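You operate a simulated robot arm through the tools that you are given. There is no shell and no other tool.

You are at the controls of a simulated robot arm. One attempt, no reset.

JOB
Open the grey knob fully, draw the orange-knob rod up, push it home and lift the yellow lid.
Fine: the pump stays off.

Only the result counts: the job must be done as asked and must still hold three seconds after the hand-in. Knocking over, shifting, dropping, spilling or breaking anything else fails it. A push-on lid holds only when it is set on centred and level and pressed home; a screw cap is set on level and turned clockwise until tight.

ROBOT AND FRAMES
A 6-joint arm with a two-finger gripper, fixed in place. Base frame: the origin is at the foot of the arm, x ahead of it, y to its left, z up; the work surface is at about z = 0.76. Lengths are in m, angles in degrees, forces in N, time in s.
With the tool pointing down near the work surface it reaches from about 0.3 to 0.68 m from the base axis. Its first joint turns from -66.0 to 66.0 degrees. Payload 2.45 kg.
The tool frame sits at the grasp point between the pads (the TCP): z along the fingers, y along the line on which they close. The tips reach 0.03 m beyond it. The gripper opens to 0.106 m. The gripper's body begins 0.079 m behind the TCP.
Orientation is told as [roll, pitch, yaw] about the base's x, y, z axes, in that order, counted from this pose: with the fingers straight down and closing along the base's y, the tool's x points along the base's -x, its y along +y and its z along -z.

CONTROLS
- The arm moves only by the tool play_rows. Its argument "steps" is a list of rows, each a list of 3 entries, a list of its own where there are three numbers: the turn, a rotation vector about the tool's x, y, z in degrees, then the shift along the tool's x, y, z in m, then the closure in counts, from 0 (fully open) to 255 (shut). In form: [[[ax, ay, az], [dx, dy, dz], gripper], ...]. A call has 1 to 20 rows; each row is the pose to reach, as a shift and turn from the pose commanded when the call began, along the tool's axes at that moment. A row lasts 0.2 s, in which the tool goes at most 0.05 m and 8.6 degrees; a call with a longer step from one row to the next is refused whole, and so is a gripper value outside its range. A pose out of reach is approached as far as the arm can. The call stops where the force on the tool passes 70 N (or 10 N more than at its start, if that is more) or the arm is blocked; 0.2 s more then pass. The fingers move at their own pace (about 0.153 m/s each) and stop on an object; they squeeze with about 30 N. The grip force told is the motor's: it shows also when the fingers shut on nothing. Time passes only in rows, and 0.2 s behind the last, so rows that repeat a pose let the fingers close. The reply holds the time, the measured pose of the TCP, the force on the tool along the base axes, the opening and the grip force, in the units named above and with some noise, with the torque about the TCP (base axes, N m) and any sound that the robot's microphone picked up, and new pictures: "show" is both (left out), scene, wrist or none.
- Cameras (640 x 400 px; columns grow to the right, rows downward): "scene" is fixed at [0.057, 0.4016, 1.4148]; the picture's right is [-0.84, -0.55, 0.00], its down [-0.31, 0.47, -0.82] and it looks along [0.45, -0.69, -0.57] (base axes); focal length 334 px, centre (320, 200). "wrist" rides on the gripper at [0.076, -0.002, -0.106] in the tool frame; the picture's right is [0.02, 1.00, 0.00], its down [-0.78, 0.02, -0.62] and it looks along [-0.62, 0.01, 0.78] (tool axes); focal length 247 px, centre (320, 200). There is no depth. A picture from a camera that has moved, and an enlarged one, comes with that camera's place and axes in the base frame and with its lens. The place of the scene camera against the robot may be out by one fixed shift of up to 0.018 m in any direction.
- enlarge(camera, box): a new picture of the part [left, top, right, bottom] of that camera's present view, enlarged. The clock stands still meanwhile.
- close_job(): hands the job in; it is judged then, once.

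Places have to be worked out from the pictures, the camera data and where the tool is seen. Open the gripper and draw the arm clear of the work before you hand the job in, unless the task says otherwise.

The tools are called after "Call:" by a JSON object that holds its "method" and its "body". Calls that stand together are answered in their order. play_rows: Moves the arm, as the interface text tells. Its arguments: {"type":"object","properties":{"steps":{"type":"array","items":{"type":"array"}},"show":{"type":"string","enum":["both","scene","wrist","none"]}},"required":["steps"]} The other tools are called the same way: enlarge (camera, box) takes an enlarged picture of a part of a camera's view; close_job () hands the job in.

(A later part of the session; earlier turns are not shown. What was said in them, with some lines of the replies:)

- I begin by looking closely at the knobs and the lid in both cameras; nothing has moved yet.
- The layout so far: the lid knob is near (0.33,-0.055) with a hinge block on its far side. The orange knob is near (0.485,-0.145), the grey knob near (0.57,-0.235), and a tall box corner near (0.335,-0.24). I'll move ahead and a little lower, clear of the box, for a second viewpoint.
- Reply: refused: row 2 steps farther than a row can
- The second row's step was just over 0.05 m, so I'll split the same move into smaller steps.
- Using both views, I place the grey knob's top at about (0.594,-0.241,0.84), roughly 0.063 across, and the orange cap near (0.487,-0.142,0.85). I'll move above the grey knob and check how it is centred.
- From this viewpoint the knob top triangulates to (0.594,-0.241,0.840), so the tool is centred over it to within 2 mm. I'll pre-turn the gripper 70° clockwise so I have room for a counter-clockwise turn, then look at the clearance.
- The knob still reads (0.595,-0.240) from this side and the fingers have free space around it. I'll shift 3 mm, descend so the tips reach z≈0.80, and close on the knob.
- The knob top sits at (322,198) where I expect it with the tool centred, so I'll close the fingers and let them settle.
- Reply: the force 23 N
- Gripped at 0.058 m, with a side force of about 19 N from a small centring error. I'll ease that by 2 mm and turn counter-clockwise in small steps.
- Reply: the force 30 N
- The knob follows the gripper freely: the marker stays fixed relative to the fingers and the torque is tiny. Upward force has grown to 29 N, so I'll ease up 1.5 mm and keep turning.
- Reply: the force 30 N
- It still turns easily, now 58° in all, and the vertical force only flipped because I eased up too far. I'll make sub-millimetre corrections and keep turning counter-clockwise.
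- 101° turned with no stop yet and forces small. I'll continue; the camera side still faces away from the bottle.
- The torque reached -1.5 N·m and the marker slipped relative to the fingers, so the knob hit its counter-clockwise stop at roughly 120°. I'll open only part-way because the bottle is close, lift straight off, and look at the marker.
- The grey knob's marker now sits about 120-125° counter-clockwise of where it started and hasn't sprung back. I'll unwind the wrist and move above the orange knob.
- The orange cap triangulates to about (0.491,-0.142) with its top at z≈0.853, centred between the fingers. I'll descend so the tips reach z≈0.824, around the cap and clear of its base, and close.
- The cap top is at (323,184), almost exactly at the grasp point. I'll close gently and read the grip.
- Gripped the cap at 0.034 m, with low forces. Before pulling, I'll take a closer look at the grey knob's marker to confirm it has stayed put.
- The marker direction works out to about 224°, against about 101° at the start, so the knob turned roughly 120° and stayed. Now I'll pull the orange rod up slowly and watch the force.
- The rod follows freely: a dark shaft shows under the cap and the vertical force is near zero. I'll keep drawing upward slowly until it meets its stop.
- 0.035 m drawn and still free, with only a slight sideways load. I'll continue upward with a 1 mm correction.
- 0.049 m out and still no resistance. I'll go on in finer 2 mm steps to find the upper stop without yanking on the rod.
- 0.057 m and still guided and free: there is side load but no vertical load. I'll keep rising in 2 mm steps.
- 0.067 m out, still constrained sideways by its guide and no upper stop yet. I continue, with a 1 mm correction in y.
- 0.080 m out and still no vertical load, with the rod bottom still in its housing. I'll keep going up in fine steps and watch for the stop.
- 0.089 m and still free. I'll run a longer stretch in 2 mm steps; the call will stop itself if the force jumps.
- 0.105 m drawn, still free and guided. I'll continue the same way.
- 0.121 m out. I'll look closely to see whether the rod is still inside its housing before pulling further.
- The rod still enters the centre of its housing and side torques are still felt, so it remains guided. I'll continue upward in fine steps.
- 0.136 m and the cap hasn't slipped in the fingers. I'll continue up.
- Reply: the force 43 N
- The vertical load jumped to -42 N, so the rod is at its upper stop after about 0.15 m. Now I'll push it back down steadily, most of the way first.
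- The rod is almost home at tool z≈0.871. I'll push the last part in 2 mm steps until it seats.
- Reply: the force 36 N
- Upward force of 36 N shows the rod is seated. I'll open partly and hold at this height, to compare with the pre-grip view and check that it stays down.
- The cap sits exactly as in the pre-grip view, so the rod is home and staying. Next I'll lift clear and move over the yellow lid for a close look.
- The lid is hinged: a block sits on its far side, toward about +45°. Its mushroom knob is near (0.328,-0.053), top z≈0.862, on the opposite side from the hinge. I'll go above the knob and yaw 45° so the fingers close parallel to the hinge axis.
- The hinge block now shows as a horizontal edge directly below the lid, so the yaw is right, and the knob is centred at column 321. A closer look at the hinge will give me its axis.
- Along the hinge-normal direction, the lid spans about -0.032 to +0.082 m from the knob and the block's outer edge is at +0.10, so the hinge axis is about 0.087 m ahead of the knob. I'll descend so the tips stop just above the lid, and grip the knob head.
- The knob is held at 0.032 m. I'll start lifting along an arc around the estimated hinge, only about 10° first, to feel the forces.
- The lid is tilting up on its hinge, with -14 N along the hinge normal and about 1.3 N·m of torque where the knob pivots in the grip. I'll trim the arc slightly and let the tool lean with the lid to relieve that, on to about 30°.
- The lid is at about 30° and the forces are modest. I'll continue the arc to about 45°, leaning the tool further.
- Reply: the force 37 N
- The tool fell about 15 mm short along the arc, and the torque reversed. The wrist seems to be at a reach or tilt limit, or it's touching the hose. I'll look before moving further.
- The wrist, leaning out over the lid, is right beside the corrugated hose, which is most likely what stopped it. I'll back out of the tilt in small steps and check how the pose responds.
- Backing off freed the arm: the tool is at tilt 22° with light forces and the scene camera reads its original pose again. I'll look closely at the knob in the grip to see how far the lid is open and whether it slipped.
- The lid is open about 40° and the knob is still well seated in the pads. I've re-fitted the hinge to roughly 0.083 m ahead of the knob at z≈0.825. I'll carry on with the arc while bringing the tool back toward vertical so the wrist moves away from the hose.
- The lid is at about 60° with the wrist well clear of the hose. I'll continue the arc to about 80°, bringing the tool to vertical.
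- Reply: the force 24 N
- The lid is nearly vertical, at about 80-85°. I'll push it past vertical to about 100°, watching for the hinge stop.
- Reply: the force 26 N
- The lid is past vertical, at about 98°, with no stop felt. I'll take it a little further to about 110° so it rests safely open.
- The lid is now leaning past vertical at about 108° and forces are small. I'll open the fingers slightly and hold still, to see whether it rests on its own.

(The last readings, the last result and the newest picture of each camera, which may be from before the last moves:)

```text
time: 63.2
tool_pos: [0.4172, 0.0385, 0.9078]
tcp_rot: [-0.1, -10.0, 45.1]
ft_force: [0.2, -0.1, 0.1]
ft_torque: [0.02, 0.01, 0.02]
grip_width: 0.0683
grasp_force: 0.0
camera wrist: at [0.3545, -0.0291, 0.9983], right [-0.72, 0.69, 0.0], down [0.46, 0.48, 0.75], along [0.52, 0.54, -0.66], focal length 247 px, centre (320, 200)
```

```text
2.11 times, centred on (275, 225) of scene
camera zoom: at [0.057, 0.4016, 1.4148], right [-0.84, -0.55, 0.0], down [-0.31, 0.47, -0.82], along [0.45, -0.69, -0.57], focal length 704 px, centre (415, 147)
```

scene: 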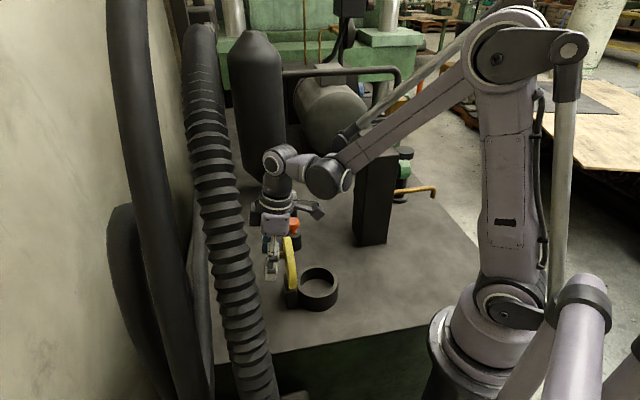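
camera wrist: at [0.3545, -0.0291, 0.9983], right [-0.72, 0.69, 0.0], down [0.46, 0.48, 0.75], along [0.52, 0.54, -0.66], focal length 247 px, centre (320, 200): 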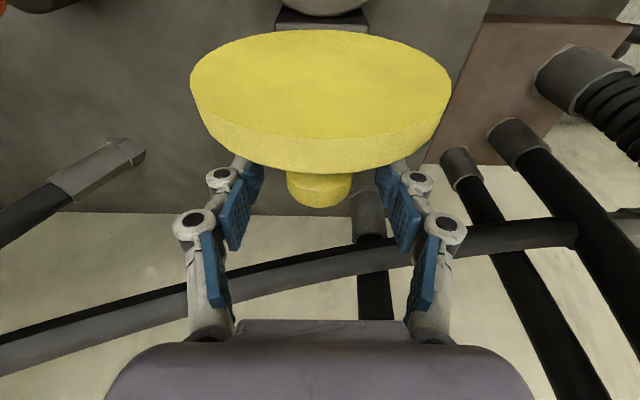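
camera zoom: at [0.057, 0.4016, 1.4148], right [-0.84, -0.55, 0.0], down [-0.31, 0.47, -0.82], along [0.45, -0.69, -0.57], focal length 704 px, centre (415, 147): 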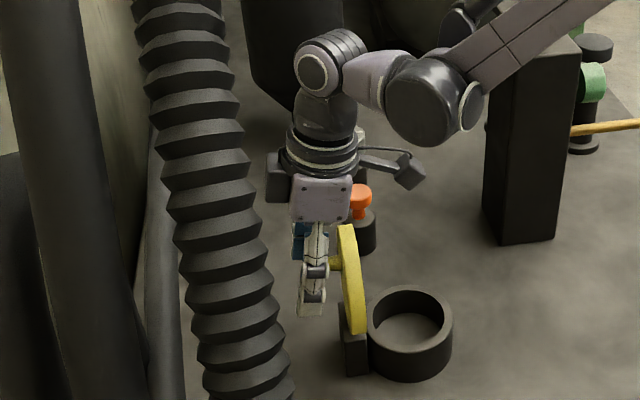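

The lid stands by itself with zero force on the tool. I'll first back the open fingers off the knob away from the lid face before rising, since the lid leans over the grip.

Call:
{"method": "play_rows", "body": {"steps": [[[0, 0, 0], [-0.0115, 0, 0.002], 90], [[0, 0, 0], [-0.023, 0, 0.0041], 90], [[0, 0, 0], [-0.0345, 0, 0.0061], 90], [[0, 0, 0], [-0.0345, 0, 0.0061], 90]], "show": "both"}}

Call:
{"method": "enlarge", "body": {"camera": "scene", "box": [200, 130, 350, 320]}}

```text
time: 63.7
tool_pos: [0.4213, 0.0414, 0.9074]
tcp_rot: [0.0, -9.0, 44.7]
ft_force: [-18.2, -13.8, 15.0]
ft_torque: [1.88, -1.85, 0.5]
grip_width: 0.0684
grasp_force: 0.1
stopped in row 2: the force on the tool passed its limit at 89 N (the readings are from after the stop); the commanded pose is now the measured one
camera wrist: at [0.3585, -0.0237, 0.9997], right [-0.72, 0.7, 0.0], down [0.47, 0.49, 0.74], along [0.51, 0.53, -0.68], focal length 247 px, centre (320, 200)
```

scene: 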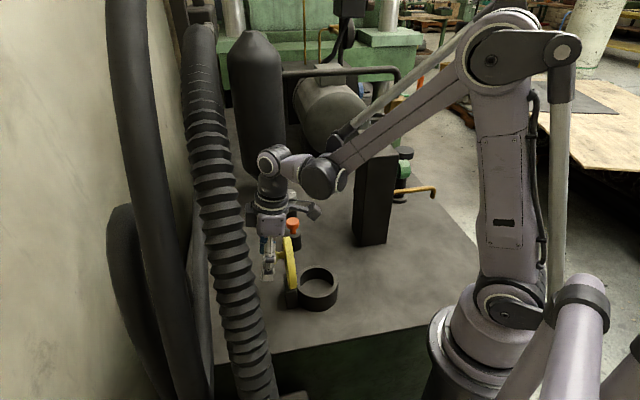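
wrist: 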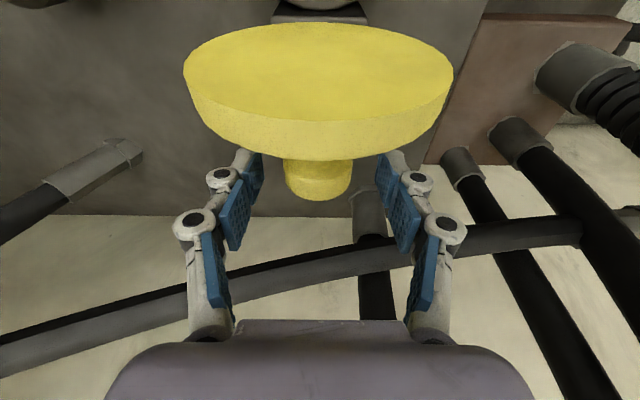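

```text
2.11 times, centred on (275, 225) of scene
camera zoom: at [0.0563, 0.4012, 1.415], right [-0.84, -0.55, 0.0], down [-0.31, 0.48, -0.82], along [0.45, -0.69, -0.57], focal length 704 px, centre (415, 147)
```

zoom: 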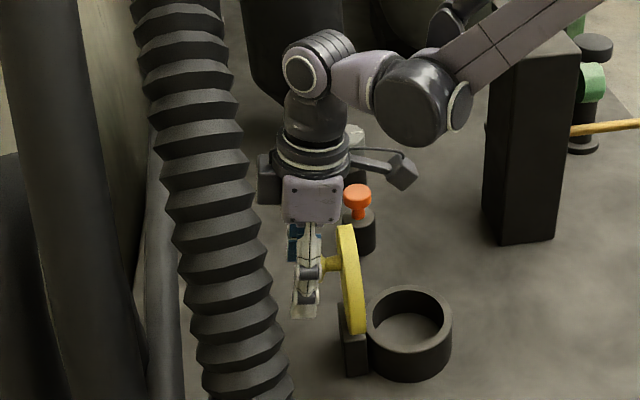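

Backing away was blocked at about 0.115 m above the fingertips, so the gripper body touched the corrugated hose. The fingers clear the lid rim by about 1 cm, so I'll withdraw straight back along the finger axis. That path also moves the hand away from the hose.

Call:
{"method": "play_rows", "body": {"steps": [[[0, 0, 0], [0.001, 0, -0.006], 90], [[0, 0, 0], [0.001, 0, -0.014], 90], [[0, 0, 0], [0.001, 0, -0.022], 90], [[0, 0, 0], [0.001, 0, -0.022], 90]], "show": "both"}}

Call:
{"method": "enlarge", "body": {"camera": "scene", "box": [200, 130, 350, 320]}}

```text
time: 64.7
tool_pos: [0.4213, 0.0402, 0.9289]
tcp_rot: [0.0, -9.2, 44.7]
ft_force: [0.3, 0.2, -0.2]
ft_torque: [0.06, 0.03, -0.01]
grip_width: 0.0685
grasp_force: 0.0
camera wrist: at [0.3574, -0.0258, 1.0208], right [-0.72, 0.69, 0.0], down [0.47, 0.49, 0.74], along [0.51, 0.53, -0.67], focal length 247 px, centre (320, 200)
```

scene: 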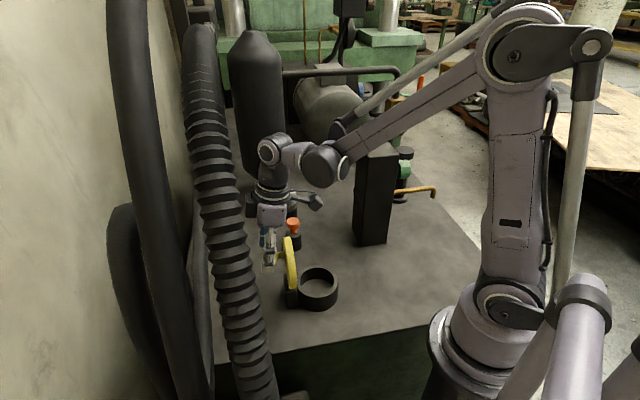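
wrist: 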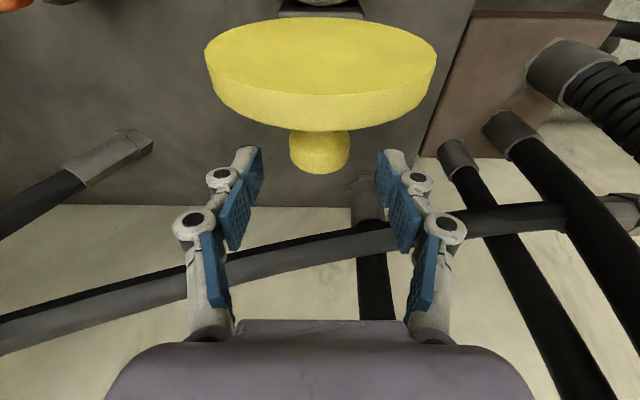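

```text
2.11 times, centred on (275, 225) of scene
camera zoom: at [0.057, 0.4016, 1.4148], right [-0.84, -0.55, 0.0], down [-0.31, 0.47, -0.82], along [0.45, -0.69, -0.57], focal length 704 px, centre (415, 147)
```

zoom: 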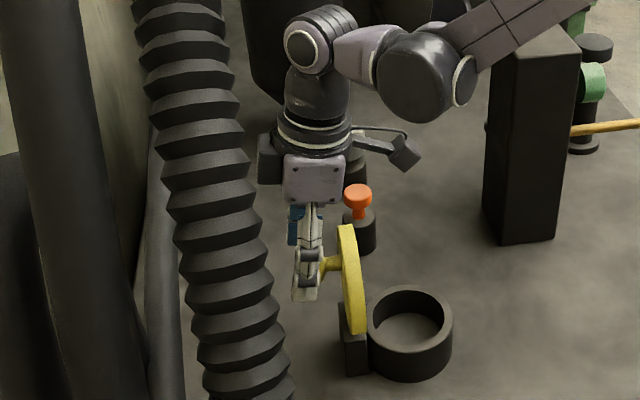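

Forces are zero, the lid hasn't moved, and the hand is coming clear. I'll continue straight out along the finger axis.

Call:
{"method": "play_rows", "body": {"steps": [[[0, 0, 0], [0, 0, -0.01], 90], [[0, 0, 0], [0, 0, -0.02], 90], [[0, 0, 0], [0, 0, -0.03], 90], [[0, 0, 0], [0, 0, -0.04], 90], [[0, 0, 0], [0, 0, -0.055], 90], [[0, 0, 0], [0, 0, -0.07], 90], [[0, 0, 0], [0, 0, -0.07], 90]], "show": "both"}}

Call:
{"method": "enlarge", "body": {"camera": "scene", "box": [200, 130, 350, 320]}}

```text
time: 66.3
tool_pos: [0.4116, 0.0313, 0.999]
tcp_rot: [0.1, -9.2, 44.8]
ft_force: [0.7, -0.4, 0.2]
ft_torque: [0.03, -0.03, -0.01]
grip_width: 0.0686
grasp_force: 0.2
camera wrist: at [0.3487, -0.0341, 1.0904], right [-0.72, 0.69, 0.0], down [0.47, 0.49, 0.74], along [0.51, 0.53, -0.67], focal length 247 px, centre (320, 200)
```

scene: 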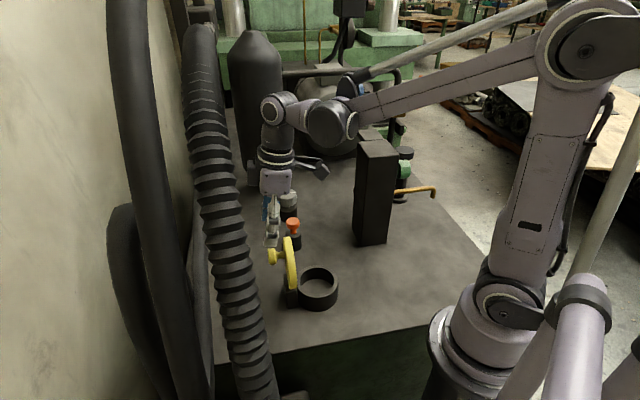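
wrist: 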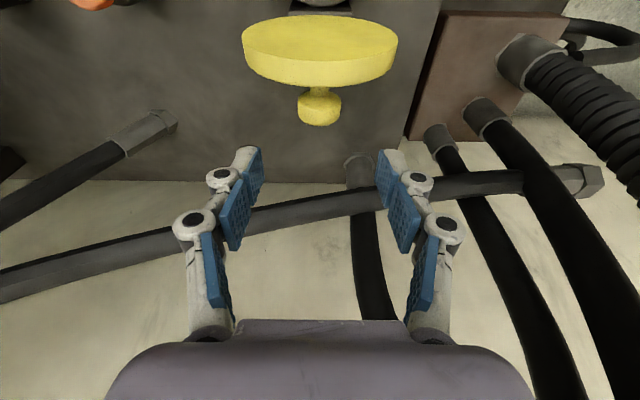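

```text
2.11 times, centred on (275, 225) of scene
camera zoom: at [0.057, 0.4016, 1.4148], right [-0.84, -0.55, 0.0], down [-0.31, 0.47, -0.82], along [0.45, -0.69, -0.57], focal length 704 px, centre (415, 147)
```

zoom: 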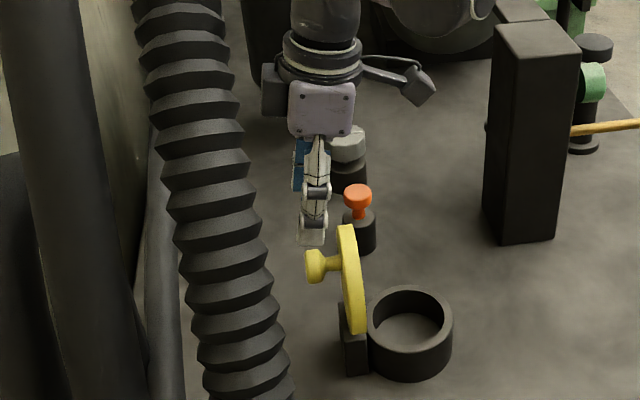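

The lid stays open and the fingers are above its rim. I'll rise further and draw the arm back, opening the gripper fully.

Call:
{"method": "play_rows", "body": {"steps": [[[0, 0, 0], [0, 0, -0.03], 60], [[0, 0, 0], [0, 0, -0.06], 30], [[0, 2, 0], [0, 0, -0.09], 0], [[0, 4, 0], [0.02, 0, -0.11], 0], [[0, 6, 0], [0.04, 0, -0.12], 0], [[0, 9, 0], [0.06, 0, -0.13], 0], [[0, 9, 0], [0.06, 0, -0.13], 0]], "show": "both"}}

Call:
{"method": "enlarge", "body": {"camera": "scene", "box": [240, 170, 360, 320]}}

```text
time: 67.9
tool_pos: [0.3548, -0.0246, 1.1156]
tcp_rot: [-0.1, -0.2, 44.8]
ft_force: [-0.7, -0.9, 0.3]
ft_torque: [0.03, 0.02, 0.0]
grip_width: 0.1058
grasp_force: 0.1
camera wrist: at [0.3026, -0.08, 1.2218], right [-0.72, 0.69, 0.0], down [0.54, 0.56, 0.62], along [0.43, 0.45, -0.78], focal length 247 px, centre (320, 200)
```

scene: 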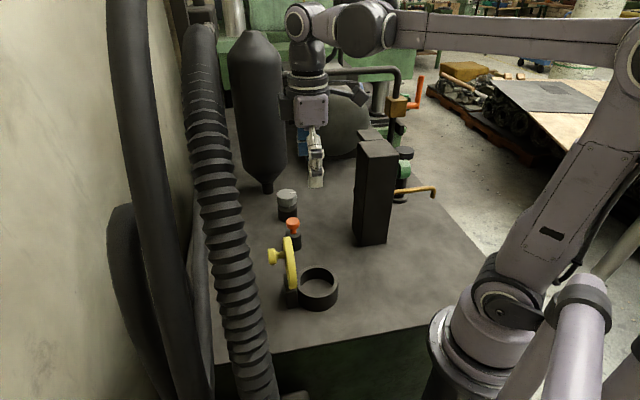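
wrist: 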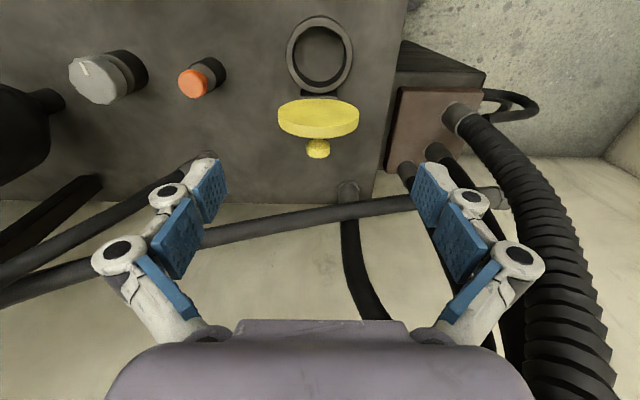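

```text
2.67 times, centred on (300, 245) of scene
camera zoom: at [0.057, 0.4016, 1.4148], right [-0.84, -0.55, 0.0], down [-0.31, 0.47, -0.82], along [0.45, -0.69, -0.57], focal length 891 px, centre (373, 80)
```

zoom: 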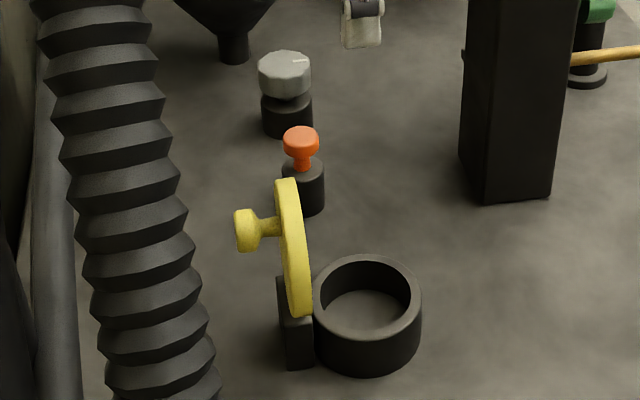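

Everything holds: the grey knob is at its counter-clockwise stop, the orange rod is back at its original height, and the lid has stood open on its own for several seconds. The gripper is open and clear and nothing else has shifted, so I'm handing in.

Call:
{"method": "close_job", "body": {}}

```text
The job is handed in.
```

I did all three parts, and the job is handed in. I haven't seen the judge's result.

- **Grey knob:** I turned it counter-clockwise about 120°, until it hit its stop and slipped in the grip. It stayed there after release. The knob has no markings, so I assumed counter-clockwise opens it.
- **Orange rod:** I drew it up about 0.15 m to its upper stop, then pushed it back until it seated. The cap is back at its original height.
- **Yellow lid:** I swung it up on its hinge to about 108°. It has stood on its own since I let go.

**Hose contact:** the arm touched the corrugated hose, probably twice, while I was working the lid. The second contact stopped the arm at 89 N. The hose looked unmoved in the later pictures. The scene camera's reported position changed by about 7 mm during the first contact and returned once I backed off.

I did not touch anything that looked like the pump. The gripper is open and the arm is drawn clear.
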